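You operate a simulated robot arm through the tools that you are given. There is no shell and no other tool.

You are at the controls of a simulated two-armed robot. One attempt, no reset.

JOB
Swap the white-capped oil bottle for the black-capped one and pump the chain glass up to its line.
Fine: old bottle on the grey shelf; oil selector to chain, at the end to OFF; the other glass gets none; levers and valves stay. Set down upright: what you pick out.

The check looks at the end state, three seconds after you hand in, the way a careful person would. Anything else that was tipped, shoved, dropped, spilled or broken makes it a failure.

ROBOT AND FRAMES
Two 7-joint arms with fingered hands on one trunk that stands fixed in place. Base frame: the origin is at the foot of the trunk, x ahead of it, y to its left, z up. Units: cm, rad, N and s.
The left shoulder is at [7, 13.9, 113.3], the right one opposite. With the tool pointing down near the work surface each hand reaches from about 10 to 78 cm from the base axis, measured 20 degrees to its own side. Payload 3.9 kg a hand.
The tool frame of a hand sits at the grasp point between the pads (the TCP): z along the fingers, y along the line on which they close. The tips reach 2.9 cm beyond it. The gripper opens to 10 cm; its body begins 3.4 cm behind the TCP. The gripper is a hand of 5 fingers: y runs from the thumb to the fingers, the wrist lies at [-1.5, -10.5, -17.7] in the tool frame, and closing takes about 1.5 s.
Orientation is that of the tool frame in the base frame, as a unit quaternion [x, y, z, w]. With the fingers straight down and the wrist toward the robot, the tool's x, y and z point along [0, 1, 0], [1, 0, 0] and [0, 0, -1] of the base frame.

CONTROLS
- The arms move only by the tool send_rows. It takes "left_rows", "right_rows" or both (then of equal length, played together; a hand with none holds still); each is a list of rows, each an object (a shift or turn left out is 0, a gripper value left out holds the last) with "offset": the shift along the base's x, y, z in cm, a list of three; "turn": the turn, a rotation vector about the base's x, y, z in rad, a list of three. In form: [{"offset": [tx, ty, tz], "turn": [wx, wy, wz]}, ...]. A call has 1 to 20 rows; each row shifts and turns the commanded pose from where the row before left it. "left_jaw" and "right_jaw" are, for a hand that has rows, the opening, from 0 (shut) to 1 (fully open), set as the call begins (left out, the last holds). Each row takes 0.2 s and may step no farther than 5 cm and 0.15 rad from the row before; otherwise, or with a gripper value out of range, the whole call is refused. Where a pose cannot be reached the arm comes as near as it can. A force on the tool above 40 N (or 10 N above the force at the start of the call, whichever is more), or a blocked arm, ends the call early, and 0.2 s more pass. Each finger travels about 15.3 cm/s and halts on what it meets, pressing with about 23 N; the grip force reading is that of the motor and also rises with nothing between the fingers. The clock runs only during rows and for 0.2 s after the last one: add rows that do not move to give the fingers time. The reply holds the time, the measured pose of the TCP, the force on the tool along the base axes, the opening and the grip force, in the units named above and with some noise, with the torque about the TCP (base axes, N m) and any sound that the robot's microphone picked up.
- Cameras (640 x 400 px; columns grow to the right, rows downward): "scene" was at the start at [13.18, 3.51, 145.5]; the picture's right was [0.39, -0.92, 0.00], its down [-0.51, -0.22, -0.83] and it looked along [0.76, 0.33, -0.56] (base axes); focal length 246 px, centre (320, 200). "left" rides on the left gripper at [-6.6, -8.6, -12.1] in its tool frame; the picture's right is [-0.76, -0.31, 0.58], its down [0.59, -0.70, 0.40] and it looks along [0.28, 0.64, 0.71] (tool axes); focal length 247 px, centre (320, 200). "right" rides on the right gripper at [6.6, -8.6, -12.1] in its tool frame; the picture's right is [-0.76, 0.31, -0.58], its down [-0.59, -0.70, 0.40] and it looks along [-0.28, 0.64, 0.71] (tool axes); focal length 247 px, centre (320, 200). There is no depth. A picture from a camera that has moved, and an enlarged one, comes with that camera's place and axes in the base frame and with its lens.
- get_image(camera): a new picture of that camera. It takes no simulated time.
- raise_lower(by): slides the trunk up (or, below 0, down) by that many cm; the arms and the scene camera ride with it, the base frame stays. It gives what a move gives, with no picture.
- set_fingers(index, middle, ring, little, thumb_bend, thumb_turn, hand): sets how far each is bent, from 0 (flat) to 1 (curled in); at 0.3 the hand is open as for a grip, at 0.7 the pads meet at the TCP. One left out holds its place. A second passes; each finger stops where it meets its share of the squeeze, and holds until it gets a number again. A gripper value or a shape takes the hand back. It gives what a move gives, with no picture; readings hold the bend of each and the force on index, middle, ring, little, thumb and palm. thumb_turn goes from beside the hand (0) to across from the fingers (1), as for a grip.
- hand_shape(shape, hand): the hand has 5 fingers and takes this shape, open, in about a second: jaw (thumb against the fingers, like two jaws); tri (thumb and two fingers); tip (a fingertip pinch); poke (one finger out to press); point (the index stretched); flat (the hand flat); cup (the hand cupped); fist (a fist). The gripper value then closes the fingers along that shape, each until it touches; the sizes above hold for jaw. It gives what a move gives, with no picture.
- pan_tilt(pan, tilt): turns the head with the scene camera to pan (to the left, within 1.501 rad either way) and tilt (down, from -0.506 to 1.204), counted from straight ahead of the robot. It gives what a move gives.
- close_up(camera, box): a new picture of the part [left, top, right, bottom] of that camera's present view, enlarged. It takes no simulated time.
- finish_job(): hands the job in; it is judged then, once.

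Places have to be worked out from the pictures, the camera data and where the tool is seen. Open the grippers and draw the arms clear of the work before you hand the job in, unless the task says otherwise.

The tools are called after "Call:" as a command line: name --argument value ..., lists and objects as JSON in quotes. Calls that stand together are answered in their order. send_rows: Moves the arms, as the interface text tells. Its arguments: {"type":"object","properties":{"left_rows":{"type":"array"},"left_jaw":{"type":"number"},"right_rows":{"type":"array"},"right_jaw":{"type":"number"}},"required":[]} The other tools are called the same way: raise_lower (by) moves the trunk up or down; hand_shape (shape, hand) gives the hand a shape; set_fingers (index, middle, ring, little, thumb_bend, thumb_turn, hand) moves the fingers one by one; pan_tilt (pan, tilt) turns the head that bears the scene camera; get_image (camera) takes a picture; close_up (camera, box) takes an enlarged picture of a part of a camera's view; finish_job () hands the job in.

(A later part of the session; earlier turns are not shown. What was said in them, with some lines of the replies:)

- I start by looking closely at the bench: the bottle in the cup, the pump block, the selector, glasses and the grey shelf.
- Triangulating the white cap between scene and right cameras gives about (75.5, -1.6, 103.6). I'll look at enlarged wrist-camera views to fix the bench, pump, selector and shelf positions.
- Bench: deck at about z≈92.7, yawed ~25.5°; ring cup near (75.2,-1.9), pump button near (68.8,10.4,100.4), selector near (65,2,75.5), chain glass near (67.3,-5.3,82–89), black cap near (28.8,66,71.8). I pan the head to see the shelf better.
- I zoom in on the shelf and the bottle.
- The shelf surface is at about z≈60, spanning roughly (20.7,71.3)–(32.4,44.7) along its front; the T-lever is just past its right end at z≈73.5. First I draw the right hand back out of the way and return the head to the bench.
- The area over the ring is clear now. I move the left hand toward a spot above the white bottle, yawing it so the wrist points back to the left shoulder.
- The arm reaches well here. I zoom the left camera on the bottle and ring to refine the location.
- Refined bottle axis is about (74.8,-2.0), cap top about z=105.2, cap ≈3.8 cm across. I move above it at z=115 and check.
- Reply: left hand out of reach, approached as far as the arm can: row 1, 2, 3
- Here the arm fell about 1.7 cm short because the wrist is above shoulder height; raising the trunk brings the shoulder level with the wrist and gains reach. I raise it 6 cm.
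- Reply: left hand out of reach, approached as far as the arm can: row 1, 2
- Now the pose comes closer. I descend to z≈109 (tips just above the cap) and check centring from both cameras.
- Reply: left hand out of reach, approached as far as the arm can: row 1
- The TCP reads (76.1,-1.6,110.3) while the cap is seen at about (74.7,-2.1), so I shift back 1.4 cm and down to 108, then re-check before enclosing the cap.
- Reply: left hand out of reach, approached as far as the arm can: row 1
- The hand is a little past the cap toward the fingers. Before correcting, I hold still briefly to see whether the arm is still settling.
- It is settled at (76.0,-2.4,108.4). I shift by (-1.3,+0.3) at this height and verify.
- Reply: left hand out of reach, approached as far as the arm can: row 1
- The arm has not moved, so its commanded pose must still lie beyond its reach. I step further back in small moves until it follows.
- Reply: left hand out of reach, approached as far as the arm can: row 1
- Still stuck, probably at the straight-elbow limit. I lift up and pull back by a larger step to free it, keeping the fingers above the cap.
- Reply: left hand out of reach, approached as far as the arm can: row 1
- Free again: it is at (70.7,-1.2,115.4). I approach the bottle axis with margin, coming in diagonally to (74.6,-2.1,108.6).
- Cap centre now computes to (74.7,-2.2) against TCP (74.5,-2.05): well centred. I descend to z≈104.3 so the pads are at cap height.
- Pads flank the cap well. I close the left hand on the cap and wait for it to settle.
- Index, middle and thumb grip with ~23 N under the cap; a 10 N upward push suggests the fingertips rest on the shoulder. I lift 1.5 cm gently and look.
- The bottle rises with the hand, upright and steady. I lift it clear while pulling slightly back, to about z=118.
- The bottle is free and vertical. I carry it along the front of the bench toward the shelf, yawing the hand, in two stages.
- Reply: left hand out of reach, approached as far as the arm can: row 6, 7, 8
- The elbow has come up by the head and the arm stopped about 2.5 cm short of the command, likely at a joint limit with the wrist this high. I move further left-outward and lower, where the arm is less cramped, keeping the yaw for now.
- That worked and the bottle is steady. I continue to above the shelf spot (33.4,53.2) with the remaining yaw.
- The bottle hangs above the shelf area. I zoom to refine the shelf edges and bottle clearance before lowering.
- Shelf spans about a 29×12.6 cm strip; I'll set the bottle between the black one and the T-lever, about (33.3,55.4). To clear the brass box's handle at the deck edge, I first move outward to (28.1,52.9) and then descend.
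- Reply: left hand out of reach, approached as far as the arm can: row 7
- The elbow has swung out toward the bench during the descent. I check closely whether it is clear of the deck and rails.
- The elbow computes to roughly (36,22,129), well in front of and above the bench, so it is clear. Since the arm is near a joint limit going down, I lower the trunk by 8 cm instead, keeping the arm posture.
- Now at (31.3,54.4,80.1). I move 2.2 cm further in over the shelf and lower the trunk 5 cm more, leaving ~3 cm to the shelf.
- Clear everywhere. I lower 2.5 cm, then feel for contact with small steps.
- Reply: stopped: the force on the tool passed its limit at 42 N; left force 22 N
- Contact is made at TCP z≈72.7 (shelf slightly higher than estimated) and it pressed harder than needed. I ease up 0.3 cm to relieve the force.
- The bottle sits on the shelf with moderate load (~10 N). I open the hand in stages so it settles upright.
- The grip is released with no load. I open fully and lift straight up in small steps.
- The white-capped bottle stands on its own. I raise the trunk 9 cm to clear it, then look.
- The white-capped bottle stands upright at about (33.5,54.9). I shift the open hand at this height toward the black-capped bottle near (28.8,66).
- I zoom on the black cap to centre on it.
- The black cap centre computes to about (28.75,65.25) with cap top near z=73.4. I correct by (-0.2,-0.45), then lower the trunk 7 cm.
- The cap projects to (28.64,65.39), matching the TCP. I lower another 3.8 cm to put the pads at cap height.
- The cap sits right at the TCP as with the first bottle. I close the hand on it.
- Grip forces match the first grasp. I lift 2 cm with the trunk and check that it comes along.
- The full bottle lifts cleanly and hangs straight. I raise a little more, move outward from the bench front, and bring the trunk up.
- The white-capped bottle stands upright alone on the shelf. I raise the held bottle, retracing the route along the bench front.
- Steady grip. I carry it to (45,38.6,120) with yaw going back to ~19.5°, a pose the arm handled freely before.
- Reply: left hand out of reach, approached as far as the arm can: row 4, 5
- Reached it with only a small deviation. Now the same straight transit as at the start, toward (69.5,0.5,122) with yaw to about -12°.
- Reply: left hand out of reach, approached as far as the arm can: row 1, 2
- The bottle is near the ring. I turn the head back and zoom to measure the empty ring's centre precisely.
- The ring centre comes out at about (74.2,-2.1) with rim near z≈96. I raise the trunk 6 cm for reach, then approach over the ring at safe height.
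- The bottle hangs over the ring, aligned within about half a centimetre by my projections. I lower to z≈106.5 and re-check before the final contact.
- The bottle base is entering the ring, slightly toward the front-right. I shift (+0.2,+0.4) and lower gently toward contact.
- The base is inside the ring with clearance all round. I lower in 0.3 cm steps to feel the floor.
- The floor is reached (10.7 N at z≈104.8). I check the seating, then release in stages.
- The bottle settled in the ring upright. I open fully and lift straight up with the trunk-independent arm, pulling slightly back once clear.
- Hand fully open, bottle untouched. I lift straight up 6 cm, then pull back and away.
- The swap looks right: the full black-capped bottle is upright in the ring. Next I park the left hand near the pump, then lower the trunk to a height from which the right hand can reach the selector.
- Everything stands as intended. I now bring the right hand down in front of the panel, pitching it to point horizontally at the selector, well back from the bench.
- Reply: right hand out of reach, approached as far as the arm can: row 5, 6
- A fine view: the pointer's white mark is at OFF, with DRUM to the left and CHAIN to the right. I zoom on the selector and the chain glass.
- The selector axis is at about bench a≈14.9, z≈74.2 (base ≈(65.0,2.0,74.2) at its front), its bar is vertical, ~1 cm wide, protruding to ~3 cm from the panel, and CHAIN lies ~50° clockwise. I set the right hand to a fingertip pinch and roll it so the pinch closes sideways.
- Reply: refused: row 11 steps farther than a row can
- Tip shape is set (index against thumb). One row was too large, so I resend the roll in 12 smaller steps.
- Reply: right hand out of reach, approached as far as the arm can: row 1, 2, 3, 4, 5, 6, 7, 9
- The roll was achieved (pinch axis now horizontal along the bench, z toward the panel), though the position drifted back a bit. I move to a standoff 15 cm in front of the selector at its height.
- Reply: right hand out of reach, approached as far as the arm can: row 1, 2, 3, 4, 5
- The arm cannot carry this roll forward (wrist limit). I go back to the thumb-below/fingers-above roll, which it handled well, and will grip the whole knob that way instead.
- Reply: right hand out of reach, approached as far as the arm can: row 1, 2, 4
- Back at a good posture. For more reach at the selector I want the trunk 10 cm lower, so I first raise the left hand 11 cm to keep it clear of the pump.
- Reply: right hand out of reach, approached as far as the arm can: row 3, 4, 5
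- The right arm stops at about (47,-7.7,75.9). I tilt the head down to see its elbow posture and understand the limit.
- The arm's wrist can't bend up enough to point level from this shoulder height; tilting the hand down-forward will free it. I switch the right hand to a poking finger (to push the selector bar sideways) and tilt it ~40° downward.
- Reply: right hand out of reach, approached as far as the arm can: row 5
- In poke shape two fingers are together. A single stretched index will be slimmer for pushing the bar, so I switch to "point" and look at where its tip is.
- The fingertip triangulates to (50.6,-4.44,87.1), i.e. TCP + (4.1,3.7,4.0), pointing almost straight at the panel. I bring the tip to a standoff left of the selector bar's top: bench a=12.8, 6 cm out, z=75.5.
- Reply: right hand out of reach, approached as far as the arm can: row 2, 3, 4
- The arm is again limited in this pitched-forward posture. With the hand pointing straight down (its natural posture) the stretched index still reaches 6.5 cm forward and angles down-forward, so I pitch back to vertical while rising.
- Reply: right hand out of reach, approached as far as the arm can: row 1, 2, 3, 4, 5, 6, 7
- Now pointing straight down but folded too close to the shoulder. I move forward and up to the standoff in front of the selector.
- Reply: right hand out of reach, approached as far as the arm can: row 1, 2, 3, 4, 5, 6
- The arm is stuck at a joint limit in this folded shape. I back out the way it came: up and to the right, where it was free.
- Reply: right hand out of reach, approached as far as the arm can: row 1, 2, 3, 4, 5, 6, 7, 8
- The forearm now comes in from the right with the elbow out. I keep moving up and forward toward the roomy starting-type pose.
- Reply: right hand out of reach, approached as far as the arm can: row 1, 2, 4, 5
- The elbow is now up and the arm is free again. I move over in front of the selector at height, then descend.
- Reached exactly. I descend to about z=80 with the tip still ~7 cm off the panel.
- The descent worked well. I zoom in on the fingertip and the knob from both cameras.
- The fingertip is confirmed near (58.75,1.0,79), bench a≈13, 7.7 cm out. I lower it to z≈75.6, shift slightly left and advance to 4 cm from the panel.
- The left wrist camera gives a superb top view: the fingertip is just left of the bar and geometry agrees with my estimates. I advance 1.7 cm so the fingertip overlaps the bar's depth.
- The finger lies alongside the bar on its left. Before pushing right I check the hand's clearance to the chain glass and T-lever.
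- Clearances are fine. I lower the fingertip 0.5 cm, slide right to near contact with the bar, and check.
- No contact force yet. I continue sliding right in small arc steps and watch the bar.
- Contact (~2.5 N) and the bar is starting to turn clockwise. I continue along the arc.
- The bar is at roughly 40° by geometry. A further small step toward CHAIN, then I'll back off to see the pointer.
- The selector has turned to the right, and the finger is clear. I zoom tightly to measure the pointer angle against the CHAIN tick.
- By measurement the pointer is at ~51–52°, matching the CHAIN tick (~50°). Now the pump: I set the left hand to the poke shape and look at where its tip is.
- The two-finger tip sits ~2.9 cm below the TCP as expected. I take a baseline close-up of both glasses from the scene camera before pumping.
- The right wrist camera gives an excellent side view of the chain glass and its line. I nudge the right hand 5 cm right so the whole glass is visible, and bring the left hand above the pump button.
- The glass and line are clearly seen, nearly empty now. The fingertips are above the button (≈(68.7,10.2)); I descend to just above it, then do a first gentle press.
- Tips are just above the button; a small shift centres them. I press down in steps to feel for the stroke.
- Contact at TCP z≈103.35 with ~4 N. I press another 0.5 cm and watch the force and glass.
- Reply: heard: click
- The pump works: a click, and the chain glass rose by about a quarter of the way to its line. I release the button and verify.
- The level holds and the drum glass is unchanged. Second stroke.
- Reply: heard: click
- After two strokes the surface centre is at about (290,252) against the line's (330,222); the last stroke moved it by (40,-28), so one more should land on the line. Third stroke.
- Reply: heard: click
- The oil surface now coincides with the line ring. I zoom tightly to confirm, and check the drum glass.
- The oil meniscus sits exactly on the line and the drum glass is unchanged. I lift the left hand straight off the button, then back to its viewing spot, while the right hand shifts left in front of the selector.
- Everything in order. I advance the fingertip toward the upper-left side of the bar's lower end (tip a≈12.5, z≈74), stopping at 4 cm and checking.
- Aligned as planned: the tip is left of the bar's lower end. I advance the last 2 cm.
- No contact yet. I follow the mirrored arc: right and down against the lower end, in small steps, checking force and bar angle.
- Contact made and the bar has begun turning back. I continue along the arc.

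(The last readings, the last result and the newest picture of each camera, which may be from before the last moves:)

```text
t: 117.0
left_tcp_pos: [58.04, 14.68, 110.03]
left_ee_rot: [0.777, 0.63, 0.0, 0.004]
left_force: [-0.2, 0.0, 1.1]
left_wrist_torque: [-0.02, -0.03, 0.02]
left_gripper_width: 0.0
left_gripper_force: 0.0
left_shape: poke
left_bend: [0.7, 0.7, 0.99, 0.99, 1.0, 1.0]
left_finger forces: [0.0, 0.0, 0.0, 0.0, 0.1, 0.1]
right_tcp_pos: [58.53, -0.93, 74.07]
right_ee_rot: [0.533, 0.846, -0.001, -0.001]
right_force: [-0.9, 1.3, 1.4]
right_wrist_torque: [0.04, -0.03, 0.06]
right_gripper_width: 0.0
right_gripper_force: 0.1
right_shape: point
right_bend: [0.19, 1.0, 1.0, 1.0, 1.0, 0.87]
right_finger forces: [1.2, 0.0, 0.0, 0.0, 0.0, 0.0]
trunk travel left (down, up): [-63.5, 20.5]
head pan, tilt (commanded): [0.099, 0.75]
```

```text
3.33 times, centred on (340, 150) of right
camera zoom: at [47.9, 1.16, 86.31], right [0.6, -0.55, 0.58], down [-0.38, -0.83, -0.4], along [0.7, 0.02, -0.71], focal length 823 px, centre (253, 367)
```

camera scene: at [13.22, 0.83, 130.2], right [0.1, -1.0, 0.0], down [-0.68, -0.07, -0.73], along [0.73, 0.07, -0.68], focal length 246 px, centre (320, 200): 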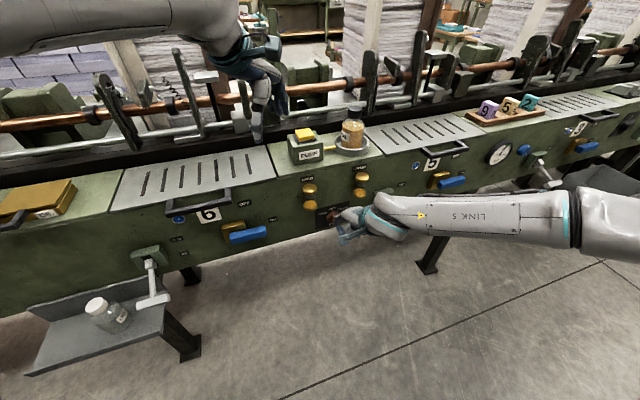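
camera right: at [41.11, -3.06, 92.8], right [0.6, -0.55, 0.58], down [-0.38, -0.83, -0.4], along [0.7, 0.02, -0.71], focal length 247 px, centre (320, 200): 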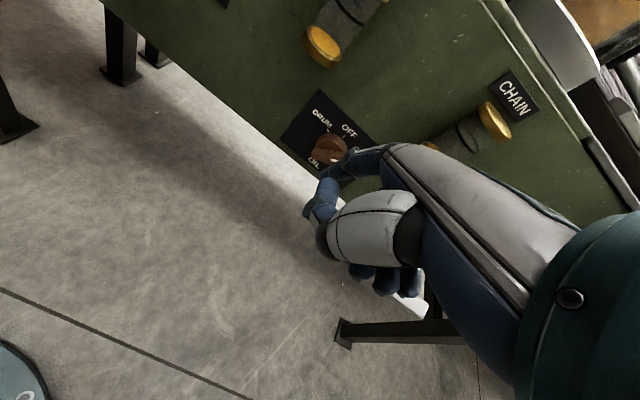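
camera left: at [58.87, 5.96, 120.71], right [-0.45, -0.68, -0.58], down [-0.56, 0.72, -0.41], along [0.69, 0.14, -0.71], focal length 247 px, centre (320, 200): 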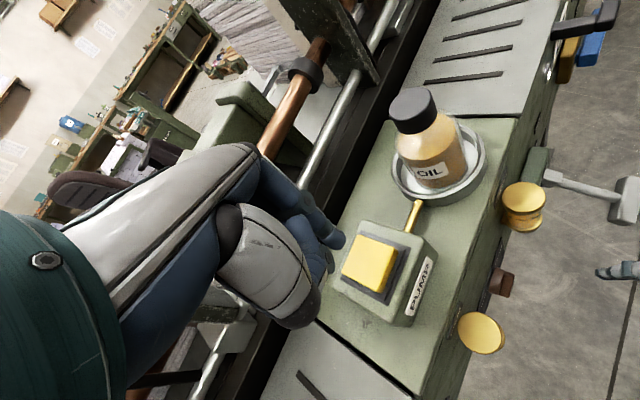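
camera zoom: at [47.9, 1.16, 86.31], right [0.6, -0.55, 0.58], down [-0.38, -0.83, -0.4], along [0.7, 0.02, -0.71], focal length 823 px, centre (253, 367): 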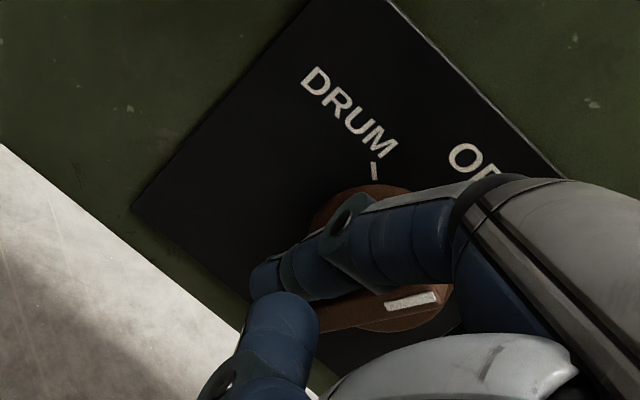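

About half-way back (φ≈27° by the mark). I continue with smaller steps.

Call:
send_rows --right_rows '[{"offset": [0.06, -0.12, -0.15]}, {"offset": [0.06, -0.12, -0.15]}, {"offset": [0, 0, 0]}]'

Call:
close_up --camera "left" --box '[420, 180, 520, 250]'

Call:
close_up --camera "right" --box '[260, 90, 420, 210]'

```text
t: 117.8
left_tcp_pos: [57.98, 14.8, 110.11]
left_ee_rot: [0.776, 0.63, 0.001, 0.004]
left_force: [0.5, -0.2, -0.7]
left_wrist_torque: [-0.01, 0.0, 0.0]
left_gripper_width: 0.0
left_gripper_force: 0.2
left_shape: poke
left_bend: [0.7, 0.7, 0.99, 0.99, 1.0, 1.0]
left_finger forces: [0.0, 0.0, 0.1, 0.1, 0.1, 0.1]
right_tcp_pos: [58.56, -1.3, 73.87]
right_ee_rot: [0.533, 0.846, -0.001, 0.0]
right_force: [-1.0, 0.3, 1.2]
right_wrist_torque: [0.03, -0.03, 0.07]
right_gripper_width: 0.0
right_gripper_force: 0.1
right_shape: point
right_bend: [0.19, 1.0, 1.0, 1.0, 1.0, 0.87]
right_finger forces: [1.1, 0.0, 0.1, 0.1, 0.0, 0.0]
trunk travel left (down, up): [-63.5, 20.5]
head pan, tilt (commanded): [0.099, 0.75]
```

```text
5.71 times, centred on (470, 215) of left
camera zoom: at [48.19, 10.04, 122.07], right [-0.45, -0.68, -0.58], down [-0.56, 0.72, -0.41], along [0.69, 0.14, -0.71], focal length 1411 px, centre (-537, 114)
```

zoom: 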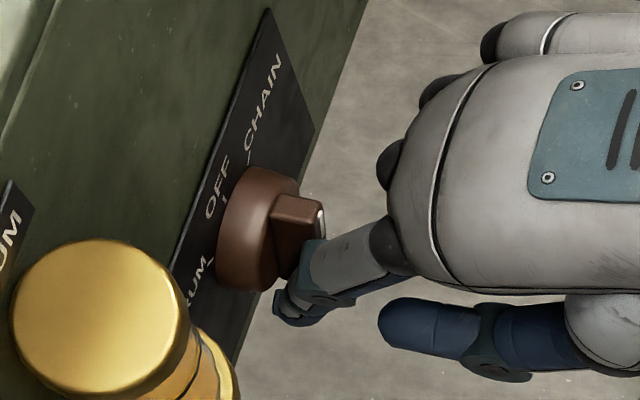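

```text
3.33 times, centred on (340, 150) of right
camera zoom: at [48.02, 0.98, 86.05], right [0.6, -0.55, 0.58], down [-0.38, -0.84, -0.4], along [0.7, 0.02, -0.71], focal length 823 px, centre (253, 367)
```

zoom: 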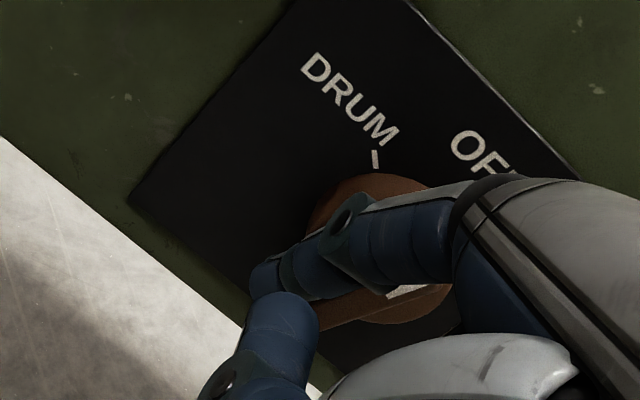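

Roughly 10–13° remain. Two tiny steps right.

Call:
send_rows --right_rows '[{"offset": [0.05, -0.11, -0.05]}, {"offset": [0, 0, 0]}, {"offset": [0, 0, 0]}]'

Call:
close_up --camera "left" --box '[420, 180, 520, 250]'

Call:
close_up --camera "right" --box '[320, 120, 420, 195]'

```text
t: 118.6
left_tcp_pos: [58.07, 14.83, 110.03]
left_ee_rot: [0.776, 0.63, 0.001, 0.004]
left_force: [0.9, -0.3, 0.1]
left_wrist_torque: [0.0, 0.0, -0.01]
left_gripper_width: 0.0
left_gripper_force: 0.0
left_shape: poke
left_bend: [0.7, 0.7, 0.99, 0.99, 1.0, 1.0]
left_finger forces: [0.1, 0.0, 0.1, 0.1, 0.1, 0.1]
right_tcp_pos: [58.7, -1.41, 74.01]
right_ee_rot: [0.533, 0.846, -0.001, -0.001]
right_force: [-1.9, 1.9, -0.1]
right_wrist_torque: [0.02, 0.0, 0.12]
right_gripper_width: 0.0
right_gripper_force: 0.0
right_shape: point
right_bend: [0.2, 1.0, 1.0, 1.0, 1.0, 0.87]
right_finger forces: [1.6, 0.0, 0.0, 0.0, 0.1, 0.0]
trunk travel left (down, up): [-63.5, 20.5]
head pan, tilt (commanded): [0.099, 0.75]
```

```text
5.71 times, centred on (470, 215) of left
camera zoom: at [48.19, 10.05, 122.07], right [-0.45, -0.68, -0.58], down [-0.56, 0.72, -0.41], along [0.69, 0.14, -0.71], focal length 1411 px, centre (-537, 114)
```

zoom: 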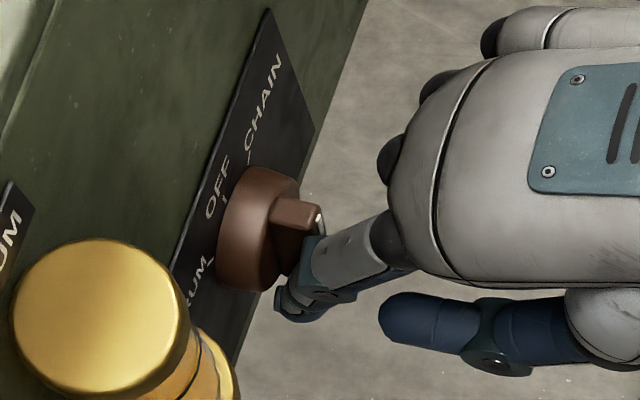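

```text
5.33 times, centred on (370, 158) of right
camera zoom: at [48.12, 0.85, 86.0], right [0.6, -0.55, 0.58], down [-0.38, -0.84, -0.4], along [0.7, 0.02, -0.71], focal length 1317 px, centre (53, 427)
```

zoom: 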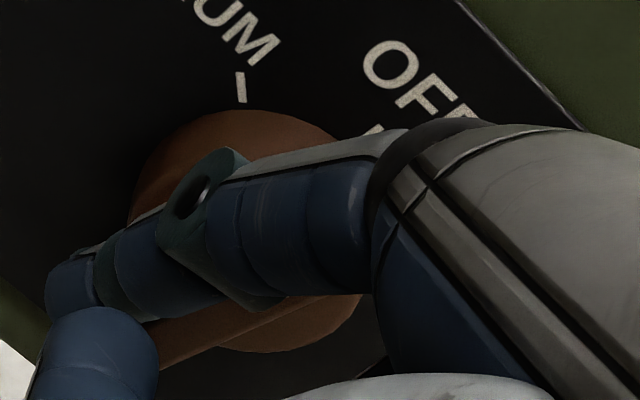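

The bar now looks nearly vertical. I back the finger off (left, then straight out) to measure the angle.

Call:
send_rows --right_rows '[{"offset": [-0.26, 0.54, 0]}, {"offset": [-0.26, 0.54, 0]}, {"offset": [-1.8, -0.86, 0]}, {"offset": [-1.8, -0.86, 0]}, {"offset": [-1.8, -0.86, 0]}, {"offset": [-1.8, -0.86, 0]}, {"offset": [0, 0, 0]}]'

Call:
close_up --camera "scene" --box '[318, 196, 358, 226]'

Call:
close_up --camera "left" --box '[420, 180, 520, 250]'

Call:
close_up --camera "right" --box '[300, 80, 420, 170]'

```text
t: 120.2
left_tcp_pos: [58.03, 14.87, 110.05]
left_ee_rot: [0.778, 0.629, 0.0, 0.003]
left_force: [0.6, 0.3, -0.2]
left_wrist_torque: [-0.01, 0.02, 0.03]
left_gripper_width: 0.0
left_gripper_force: 0.0
left_shape: poke
left_bend: [0.7, 0.7, 0.99, 0.99, 1.0, 1.0]
left_finger forces: [0.0, 0.1, 0.1, 0.0, 0.0, 0.0]
right_tcp_pos: [51.08, -3.78, 73.94]
right_ee_rot: [0.532, 0.847, -0.001, -0.001]
right_force: [-0.5, -0.6, -1.0]
right_wrist_torque: [0.02, 0.0, 0.03]
right_gripper_width: 0.0
right_gripper_force: 0.0
right_shape: point
right_bend: [0.2, 1.0, 1.0, 1.0, 1.0, 0.87]
right_finger forces: [0.1, 0.0, 0.1, 0.1, 0.1, 0.0]
trunk travel left (down, up): [-63.5, 20.5]
head pan, tilt (commanded): [0.099, 0.75]
```

```text
13.33 times, centred on (338, 211) of scene
camera zoom: at [13.31, 0.88, 130.19], right [0.1, -0.99, 0.0], down [-0.68, -0.07, -0.73], along [0.73, 0.07, -0.68], focal length 3282 px, centre (80, 53)
```

zoom: 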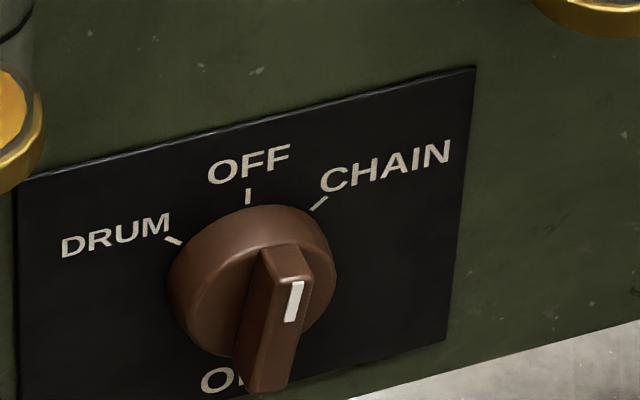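

```text
5.71 times, centred on (470, 215) of left
camera zoom: at [48.25, 10.05, 122.04], right [-0.45, -0.68, -0.58], down [-0.57, 0.72, -0.41], along [0.69, 0.14, -0.71], focal length 1411 px, centre (-537, 114)
```

zoom: 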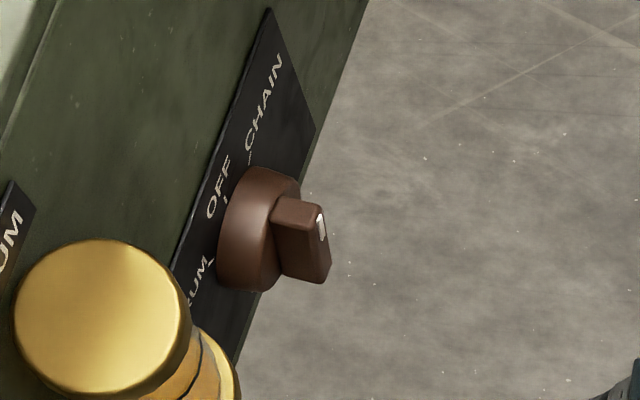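

```text
4.44 times, centred on (360, 125) of right
camera zoom: at [40.39, -1.52, 86.01], right [0.6, -0.55, 0.58], down [-0.38, -0.83, -0.4], along [0.7, 0.02, -0.71], focal length 1098 px, centre (142, 533)
```

zoom: 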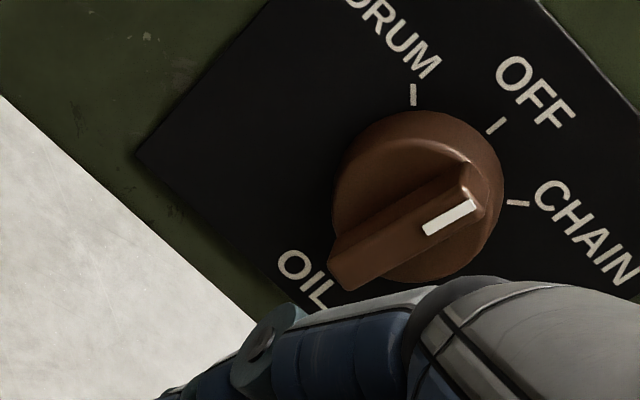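

The pointer is near OFF, perhaps a few degrees right of it. I zoom tighter to measure accurately.

Call:
close_up --camera "scene" --box '[326, 200, 346, 222]'

Call:
close_up --camera "right" --box '[360, 95, 420, 145]'

```text
16.00 times, centred on (336, 211) of scene
camera zoom: at [13.31, 0.88, 130.19], right [0.1, -0.99, 0.0], down [-0.68, -0.07, -0.73], along [0.73, 0.07, -0.68], focal length 3939 px, centre (64, 24)
```

zoom: 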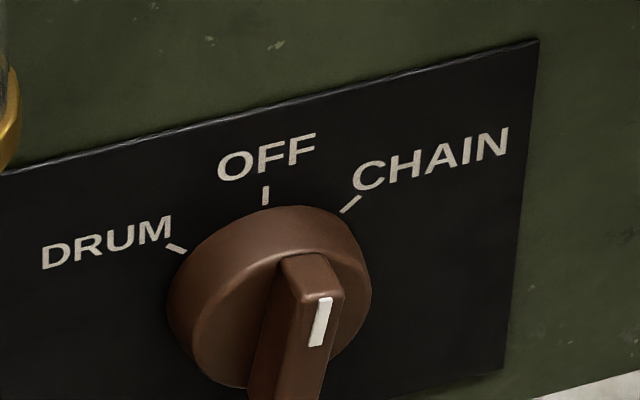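

```text
8.00 times, centred on (390, 120) of right
camera zoom: at [40.39, -1.52, 86.01], right [0.6, -0.55, 0.58], down [-0.38, -0.83, -0.4], along [0.7, 0.02, -0.71], focal length 1976 px, centre (-240, 840)
```

zoom: 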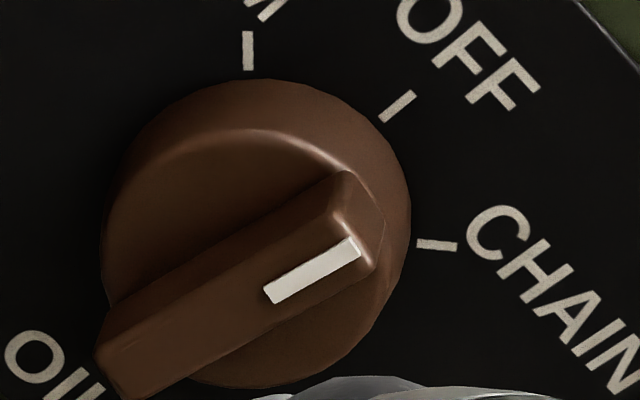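

Both cameras put the pointer about 5–8° to the right of OFF. I re-approach the same spot and push the lower end an extra ~0.15 cm.

Call:
send_rows --right_rows '[{"offset": [1.8, 0.86, 0]}, {"offset": [1.8, 0.86, 0]}, {"offset": [1.8, 0.86, 0]}, {"offset": [1.8, 0.86, 0]}, {"offset": [0.26, -0.54, 0]}, {"offset": [0.26, -0.54, 0]}, {"offset": [0.06, -0.13, 0]}, {"offset": [0, 0, 0]}, {"offset": [0, 0, 0]}]'

Call:
close_up --camera "left" --box '[420, 180, 520, 250]'

```text
t: 122.2
left_tcp_pos: [58.01, 14.69, 110.05]
left_ee_rot: [0.777, 0.63, 0.001, 0.003]
left_force: [0.0, 0.4, -0.2]
left_wrist_torque: [0.03, 0.01, 0.0]
left_gripper_width: 0.0
left_gripper_force: 0.1
left_shape: poke
left_bend: [0.7, 0.7, 0.99, 0.99, 1.0, 1.0]
left_finger forces: [0.1, 0.1, 0.0, 0.1, 0.0, 0.0]
right_tcp_pos: [58.88, -1.64, 73.73]
right_ee_rot: [0.533, 0.846, -0.001, 0.0]
right_force: [-1.3, 2.2, -0.1]
right_wrist_torque: [0.03, 0.0, 0.19]
right_gripper_width: 0.01
right_gripper_force: 0.1
right_shape: point
right_bend: [0.2, 1.0, 1.0, 1.0, 1.0, 0.87]
right_finger forces: [3.0, 0.0, 0.0, 0.0, 0.1, 0.0]
trunk travel left (down, up): [-63.5, 20.5]
head pan, tilt (commanded): [0.099, 0.75]
```

```text
5.71 times, centred on (470, 215) of left
camera zoom: at [48.19, 10.06, 122.07], right [-0.45, -0.68, -0.58], down [-0.56, 0.72, -0.41], along [0.69, 0.14, -0.71], focal length 1411 px, centre (-537, 114)
```

zoom: 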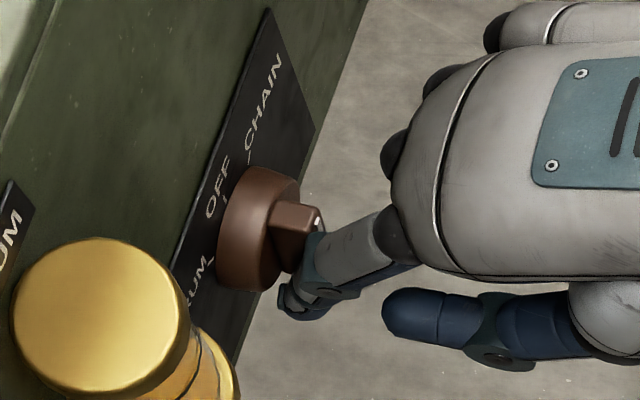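

Contact was made again with ~3 N and the bar has turned a little more. I back off and measure again.

Call:
send_rows --right_rows '[{"offset": [-0.26, 0.54, 0]}, {"offset": [-0.26, 0.54, 0]}, {"offset": [-1.8, -0.86, 0]}, {"offset": [-1.8, -0.86, 0]}, {"offset": [-1.8, -0.86, 0]}, {"offset": [-1.8, -0.86, 0]}, {"offset": [0, 0, 0]}]'

Call:
close_up --camera "scene" --box '[326, 200, 346, 222]'

Call:
close_up --camera "right" --box '[360, 95, 420, 145]'

```text
t: 123.8
left_tcp_pos: [58.1, 14.79, 109.91]
left_ee_rot: [0.777, 0.63, 0.0, 0.003]
left_force: [0.3, -0.3, 0.3]
left_wrist_torque: [0.0, 0.02, 0.02]
left_gripper_width: 0.0
left_gripper_force: 0.1
left_shape: poke
left_bend: [0.7, 0.7, 0.99, 0.99, 1.0, 1.0]
left_finger forces: [0.1, 0.0, 0.1, 0.0, 0.0, 0.0]
right_tcp_pos: [51.08, -3.91, 73.74]
right_ee_rot: [0.533, 0.846, 0.0, 0.0]
right_force: [-0.3, 1.0, 0.3]
right_wrist_torque: [0.0, 0.02, -0.02]
right_gripper_width: 9.28
right_gripper_force: 0.0
right_shape: point
right_bend: [0.2, 1.0, 1.0, 1.0, 1.0, 0.87]
right_finger forces: [0.0, 0.1, 0.0, 0.1, 0.1, 0.1]
trunk travel left (down, up): [-63.5, 20.5]
head pan, tilt (commanded): [0.099, 0.75]
```

```text
16.00 times, centred on (336, 211) of scene
camera zoom: at [13.31, 0.87, 130.19], right [0.1, -1.0, 0.0], down [-0.68, -0.07, -0.73], along [0.73, 0.07, -0.68], focal length 3939 px, centre (64, 24)
```

zoom: 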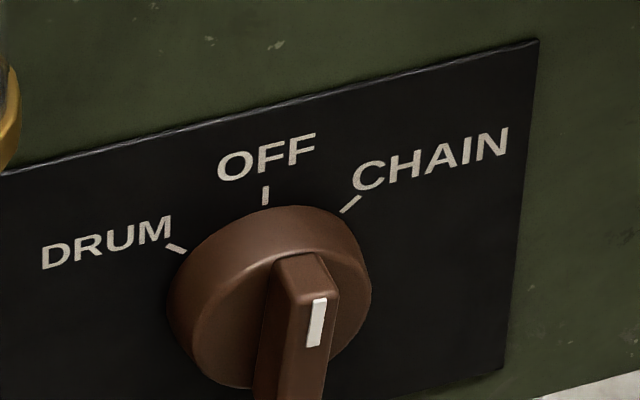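

```text
8.00 times, centred on (390, 120) of right
camera zoom: at [40.5, -1.69, 85.98], right [0.6, -0.55, 0.58], down [-0.38, -0.83, -0.4], along [0.7, 0.02, -0.71], focal length 1976 px, centre (-240, 840)
```

zoom: 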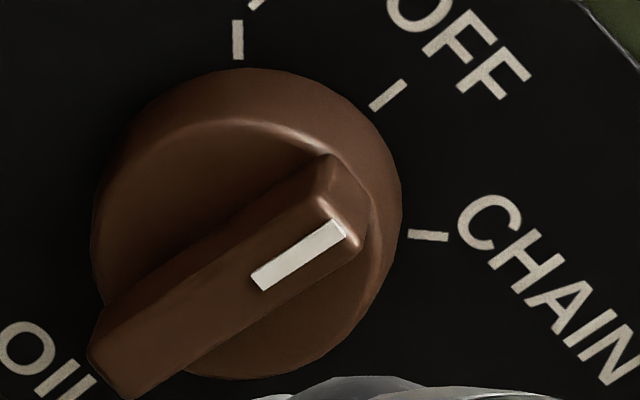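

Now about 3–5° from OFF (ticks symmetric at ±49°). One more small nudge of the same size will centre it.

Call:
send_rows --right_rows '[{"offset": [1.8, 0.86, 0]}, {"offset": [1.8, 0.86, 0]}, {"offset": [1.8, 0.86, 0]}, {"offset": [1.8, 0.86, 0]}, {"offset": [0.26, -0.54, 0]}, {"offset": [0.26, -0.54, 0]}, {"offset": [0.07, -0.15, 0]}, {"offset": [0, 0, 0]}, {"offset": [0, 0, 0]}]'

Call:
send_rows --right_rows '[{"offset": [-0.26, 0.54, 0]}, {"offset": [-0.26, 0.54, 0]}, {"offset": [-1.8, -0.86, 0]}, {"offset": [-1.8, -0.86, 0]}, {"offset": [-1.8, -0.86, 0]}, {"offset": [-1.8, -0.86, 0]}, {"offset": [0, 0, 0]}]'

Call:
close_up --camera "scene" --box '[326, 200, 346, 222]'

Call:
close_up --camera "right" --box '[360, 95, 420, 145]'

```text
t: 125.8
left_tcp_pos: [57.98, 14.98, 110.1]
left_ee_rot: [0.777, 0.63, 0.001, 0.003]
left_force: [-0.1, 0.0, 0.5]
left_wrist_torque: [0.0, 0.0, -0.03]
left_gripper_width: 0.01
left_gripper_force: 0.1
left_shape: poke
left_bend: [0.7, 0.7, 0.99, 0.99, 1.0, 1.0]
left_finger forces: [0.1, 0.1, 0.0, 0.0, 0.0, 0.0]
right_tcp_pos: [58.88, -1.72, 73.73]
right_ee_rot: [0.533, 0.846, -0.001, 0.0]
right_force: [-1.6, 3.3, 1.0]
right_wrist_torque: [0.0, -0.02, 0.24]
right_gripper_width: 0.01
right_gripper_force: 0.0
right_shape: point
right_bend: [0.2, 1.0, 1.0, 1.0, 1.0, 0.87]
right_finger forces: [4.3, 0.1, 0.0, 0.0, 0.0, 0.1]
trunk travel left (down, up): [-63.5, 20.5]
head pan, tilt (commanded): [0.099, 0.75]
```

```text
t: 127.4
left_tcp_pos: [58.0, 14.77, 110.05]
left_ee_rot: [0.776, 0.63, 0.0, 0.003]
left_force: [-0.4, -0.9, -0.7]
left_wrist_torque: [0.01, -0.01, 0.01]
left_gripper_width: 0.0
left_gripper_force: 0.1
left_shape: poke
left_bend: [0.7, 0.7, 0.99, 0.99, 1.0, 1.0]
left_finger forces: [0.0, 0.0, 0.0, 0.0, 0.1, 0.0]
right_tcp_pos: [51.14, -4.08, 73.9]
right_ee_rot: [0.533, 0.846, 0.0, -0.001]
right_force: [0.1, 0.3, 0.7]
right_wrist_torque: [-0.01, 0.0, 0.03]
right_gripper_width: 0.0
right_gripper_force: 0.0
right_shape: point
right_bend: [0.2, 1.0, 1.0, 1.0, 1.0, 0.87]
right_finger forces: [0.0, 0.1, 0.1, 0.0, 0.0, 0.0]
trunk travel left (down, up): [-63.5, 20.5]
head pan, tilt (commanded): [0.099, 0.75]
```

```text
16.00 times, centred on (336, 211) of scene
camera zoom: at [13.31, 0.87, 130.19], right [0.1, -1.0, 0.0], down [-0.68, -0.07, -0.73], along [0.73, 0.07, -0.68], focal length 3939 px, centre (64, 24)
```

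zoom: 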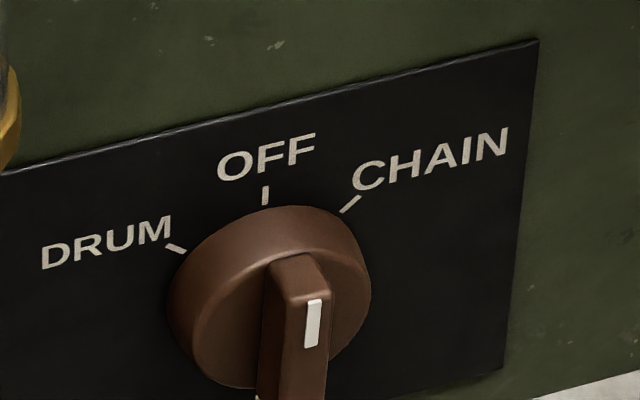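

```text
8.00 times, centred on (390, 120) of right
camera zoom: at [40.45, -1.81, 86.01], right [0.6, -0.55, 0.58], down [-0.38, -0.83, -0.4], along [0.7, 0.02, -0.71], focal length 1976 px, centre (-240, 840)
```

zoom: 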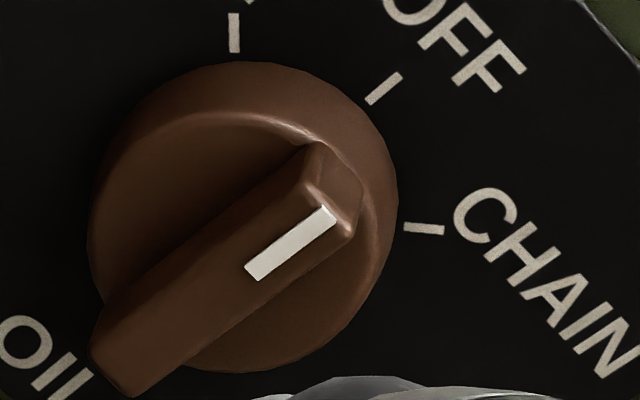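

The pointer now measures ~2° from vertical on both cameras: at OFF. I raise the trunk to lift both hands clear of the work.

Call:
raise_lower --by 14.0

Call:
send_rows --right_rows '[{"offset": [-0.5, -0.3, 4]}, {"offset": [-0.5, -0.3, 4]}, {"offset": [-0.5, -0.5, 4]}, {"offset": [-0.5, -0.5, 4]}, {"offset": [-1.5, -2, 3]}, {"offset": [-1.5, -3, 2]}, {"offset": [-1.5, -3.5, 1]}, {"offset": [-1.5, -3.5, 0]}, {"offset": [0, 0, 0]}]' --left_rows '[{"offset": [-1, 1.5, 0]}, {"offset": [-1.5, 3, 0]}, {"offset": [-2, 3.5, 0]}, {"offset": [-2, 3.5, 0]}, {"offset": [-2, 3.5, 0]}, {"offset": [-2, 3.5, 0]}, {"offset": [-1.5, 3, 0]}, {"offset": [-1, 2, 0]}, {"offset": [0, 0, 0]}]'

Call:
pan_tilt --pan 0.403 --tilt 0.7

Call:
get_image --camera "scene"

```text
t: 129.1
left_tcp_pos: [57.96, 14.87, 124.03]
left_ee_rot: [0.776, 0.63, 0.0, 0.004]
left_force: [0.2, 0.5, 0.1]
left_wrist_torque: [0.0, -0.03, -0.01]
left_gripper_width: 0.02
left_gripper_force: 0.0
left_shape: poke
left_bend: [0.7, 0.7, 0.99, 0.99, 1.0, 1.0]
left_finger forces: [0.0, 0.0, 0.0, 0.0, 0.1, 0.0]
right_tcp_pos: [51.06, -4.0, 87.93]
right_ee_rot: [0.533, 0.846, -0.001, -0.001]
right_force: [0.4, 0.2, -0.3]
right_wrist_torque: [-0.06, -0.01, -0.01]
right_gripper_width: 0.0
right_gripper_force: 0.0
right_shape: point
right_bend: [0.2, 1.0, 1.0, 1.0, 1.0, 0.87]
right_finger forces: [0.0, 0.0, 0.1, 0.1, 0.0, 0.0]
trunk travel left (down, up): [-77.5, 6.5]
head pan, tilt (commanded): [0.099, 0.75]
```

```text
t: 131.1
left_tcp_pos: [45.02, 38.62, 124.01]
left_ee_rot: [0.776, 0.63, 0.0, 0.004]
left_force: [0.8, 0.5, 0.1]
left_wrist_torque: [0.0, 0.01, -0.04]
left_gripper_width: 0.0
left_gripper_force: 0.1
left_shape: poke
left_bend: [0.7, 0.7, 0.99, 0.99, 1.0, 1.0]
left_finger forces: [0.1, 0.1, 0.1, 0.0, 0.0, 0.0]
right_tcp_pos: [43.08, -17.6, 110.05]
right_ee_rot: [0.533, 0.846, -0.002, -0.001]
right_force: [-0.1, 0.0, 0.3]
right_wrist_torque: [-0.01, -0.02, 0.04]
right_gripper_width: 9.32
right_gripper_force: 0.0
right_shape: point
right_bend: [0.2, 1.0, 1.0, 1.0, 1.0, 0.87]
right_finger forces: [0.0, 0.0, 0.0, 0.0, 0.1, 0.1]
trunk travel left (down, up): [-77.5, 6.5]
head pan, tilt (commanded): [0.099, 0.75]
```

```text
t: 131.9
left_tcp_pos: [44.85, 38.34, 124.14]
left_ee_rot: [0.777, 0.63, 0.0, 0.003]
left_force: [0.8, 0.8, 0.5]
left_wrist_torque: [0.08, 0.0, 0.02]
left_gripper_width: 0.02
left_gripper_force: 0.1
left_shape: poke
left_bend: [0.7, 0.7, 0.99, 0.99, 1.0, 1.0]
left_finger forces: [0.0, 0.0, 0.1, 0.0, 0.1, 0.0]
right_tcp_pos: [43.14, -17.65, 109.81]
right_ee_rot: [0.533, 0.846, -0.001, -0.001]
right_force: [0.1, -0.8, 0.4]
right_wrist_torque: [-0.01, 0.01, -0.02]
right_gripper_width: 9.31
right_gripper_force: 0.1
right_shape: point
right_bend: [0.2, 1.0, 1.0, 1.0, 1.0, 0.87]
right_finger forces: [0.0, 0.0, 0.1, 0.1, 0.1, 0.0]
trunk travel left (down, up): [-77.5, 6.5]
head pan, tilt (commanded): [0.403, 0.7]
```

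```text
taken
camera scene: at [12.84, 3.31, 144.62], right [0.39, -0.92, 0.0], down [-0.59, -0.25, -0.77], along [0.7, 0.3, -0.64], focal length 246 px, centre (320, 200)
```

scene: 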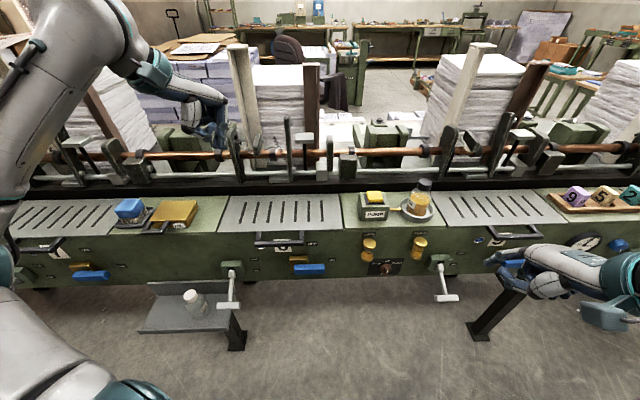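

The scene looks right. I open both hands and lift the right hand a bit more, then do a final check of every item.

Call:
hand_shape --hand "left" --shape "jaw"

Call:
hand_shape --hand "right" --shape "jaw"

Call:
send_rows --right_rows '[{"offset": [-0.5, -2, 3]}, {"offset": [-0.5, -2, 3]}, {"offset": [0, -2, 3]}, {"offset": [0, -2, 3]}, {"offset": [0, 0, 0]}]' --right_jaw 1.0

Call:
close_up --camera "scene" --box '[330, 170, 470, 290]'

Call:
close_up --camera "scene" --box '[120, 180, 280, 360]'

Call:
close_up --camera "scene" --box '[360, 235, 440, 290]'

```text
t: 132.8
left_tcp_pos: [44.96, 38.22, 123.97]
left_ee_rot: [0.777, 0.63, 0.001, 0.003]
left_force: [-0.2, -0.3, 0.1]
left_wrist_torque: [0.02, -0.04, -0.01]
left_gripper_width: 10.01
left_gripper_force: 0.0
left_shape: jaw
left_bend: [0.3, 0.3, 0.3, 0.3, 0.3, 0.98]
left_finger forces: [0.0, 0.0, 0.0, 0.1, 0.0, 0.0]
right_tcp_pos: [43.28, -17.75, 109.93]
right_ee_rot: [0.533, 0.846, -0.001, -0.001]
right_force: [-0.4, 0.2, 1.1]
right_wrist_torque: [0.0, 0.03, 0.0]
right_gripper_width: 9.29
right_gripper_force: 0.1
right_shape: point
right_bend: [0.2, 1.0, 1.0, 1.0, 1.0, 0.87]
right_finger forces: [0.0, 0.1, 0.0, 0.0, 0.1, 0.0]
trunk travel left (down, up): [-77.5, 6.5]
head pan, tilt (commanded): [0.403, 0.7]
```

```text
t: 133.7
left_tcp_pos: [44.74, 38.29, 123.98]
left_ee_rot: [0.777, 0.63, 0.001, 0.002]
left_force: [-0.1, 0.3, -0.1]
left_wrist_torque: [0.04, -0.02, 0.01]
left_gripper_width: 9.98
left_gripper_force: 0.1
left_shape: jaw
left_bend: [0.3, 0.3, 0.3, 0.3, 0.3, 0.98]
left_finger forces: [0.0, 0.0, 0.0, 0.1, 0.0, 0.1]
right_tcp_pos: [43.27, -17.65, 109.9]
right_ee_rot: [0.533, 0.846, 0.0, -0.001]
right_force: [-0.2, -0.1, 0.2]
right_wrist_torque: [0.02, 0.01, -0.01]
right_gripper_width: 10.01
right_gripper_force: 0.0
right_shape: jaw
right_bend: [0.3, 0.3, 0.3, 0.3, 0.3, 0.97]
right_finger forces: [0.1, 0.0, 0.1, 0.0, 0.0, 0.0]
trunk travel left (down, up): [-77.5, 6.5]
head pan, tilt (commanded): [0.403, 0.7]
```

```text
t: 134.9
left_tcp_pos: [44.85, 38.33, 124.01]
left_ee_rot: [0.776, 0.63, 0.001, 0.004]
left_force: [0.6, 0.6, -0.1]
left_wrist_torque: [-0.01, 0.04, 0.04]
left_gripper_width: 9.98
left_gripper_force: 0.1
left_shape: jaw
left_bend: [0.3, 0.3, 0.3, 0.3, 0.3, 0.98]
left_finger forces: [0.0, 0.0, 0.0, 0.0, 0.0, 0.0]
right_tcp_pos: [42.14, -25.5, 121.86]
right_ee_rot: [0.533, 0.846, 0.0, 0.0]
right_force: [-0.1, -0.3, 0.3]
right_wrist_torque: [-0.02, 0.0, 0.01]
right_gripper_width: 9.99
right_gripper_force: 0.0
right_shape: jaw
right_bend: [0.3, 0.3, 0.3, 0.3, 0.3, 0.98]
right_finger forces: [0.1, 0.1, 0.0, 0.0, 0.0, 0.0]
trunk travel left (down, up): [-77.5, 6.5]
head pan, tilt (commanded): [0.403, 0.7]
```

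```text
3.33 times, centred on (400, 230) of scene
camera zoom: at [12.86, 3.39, 144.62], right [0.39, -0.92, 0.0], down [-0.59, -0.25, -0.76], along [0.7, 0.3, -0.64], focal length 821 px, centre (53, 100)
```

zoom: 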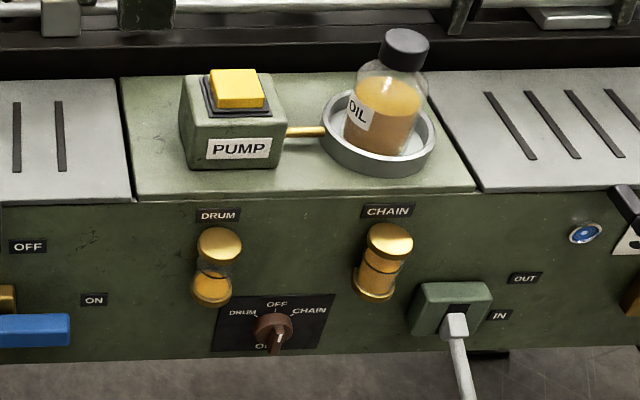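

```text
2.22 times, centred on (200, 270) of scene
camera zoom: at [12.86, 3.39, 144.62], right [0.39, -0.92, 0.0], down [-0.59, -0.25, -0.76], along [0.7, 0.3, -0.64], focal length 547 px, centre (587, 44)
```

zoom: 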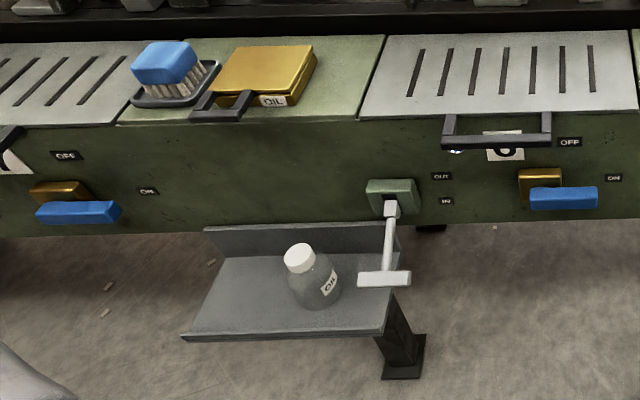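

```text
7.27 times, centred on (400, 262) of scene
camera zoom: at [12.86, 3.39, 144.62], right [0.39, -0.92, 0.0], down [-0.59, -0.25, -0.76], along [0.7, 0.3, -0.64], focal length 1790 px, centre (-262, -254)
```

zoom: 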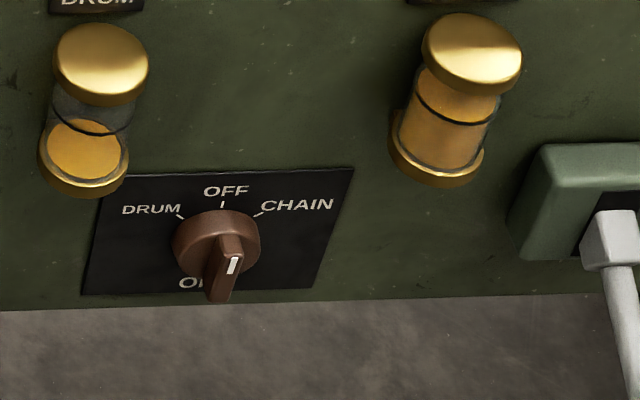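

Final check: the black-capped bottle stands in the ring, the white-capped one stands upright on the grey shelf, and the chain glass is at its line. The drum glass is unchanged, the selector is at OFF, levers and valves are untouched, and both hands are open and clear. I hand in.

Call:
finish_job

```text
The job is handed in.
```

The job is done and handed in; the check's verdict isn't back yet. In the last pictures:

- **Bottles:** the black-capped oil bottle stands upright in the pump's ring. The white-capped one stands upright on the grey shelf.
- **Chain glass:** three pump strokes brought the oil exactly to its line. The drum glass got none.
- **Selector:** it was turned to CHAIN for pumping and is back at OFF, within about 2° of the mark.
- **Everything else:** I didn't touch any lever or valve. The final pictures show nothing tipped, moved or spilled. Both hands are open and clear of the bench.

While setting the white-capped bottle down, I pressed it onto the shelf harder than intended and the force limit (42 N) stopped the move. It shows no damage and stood on its own once released.
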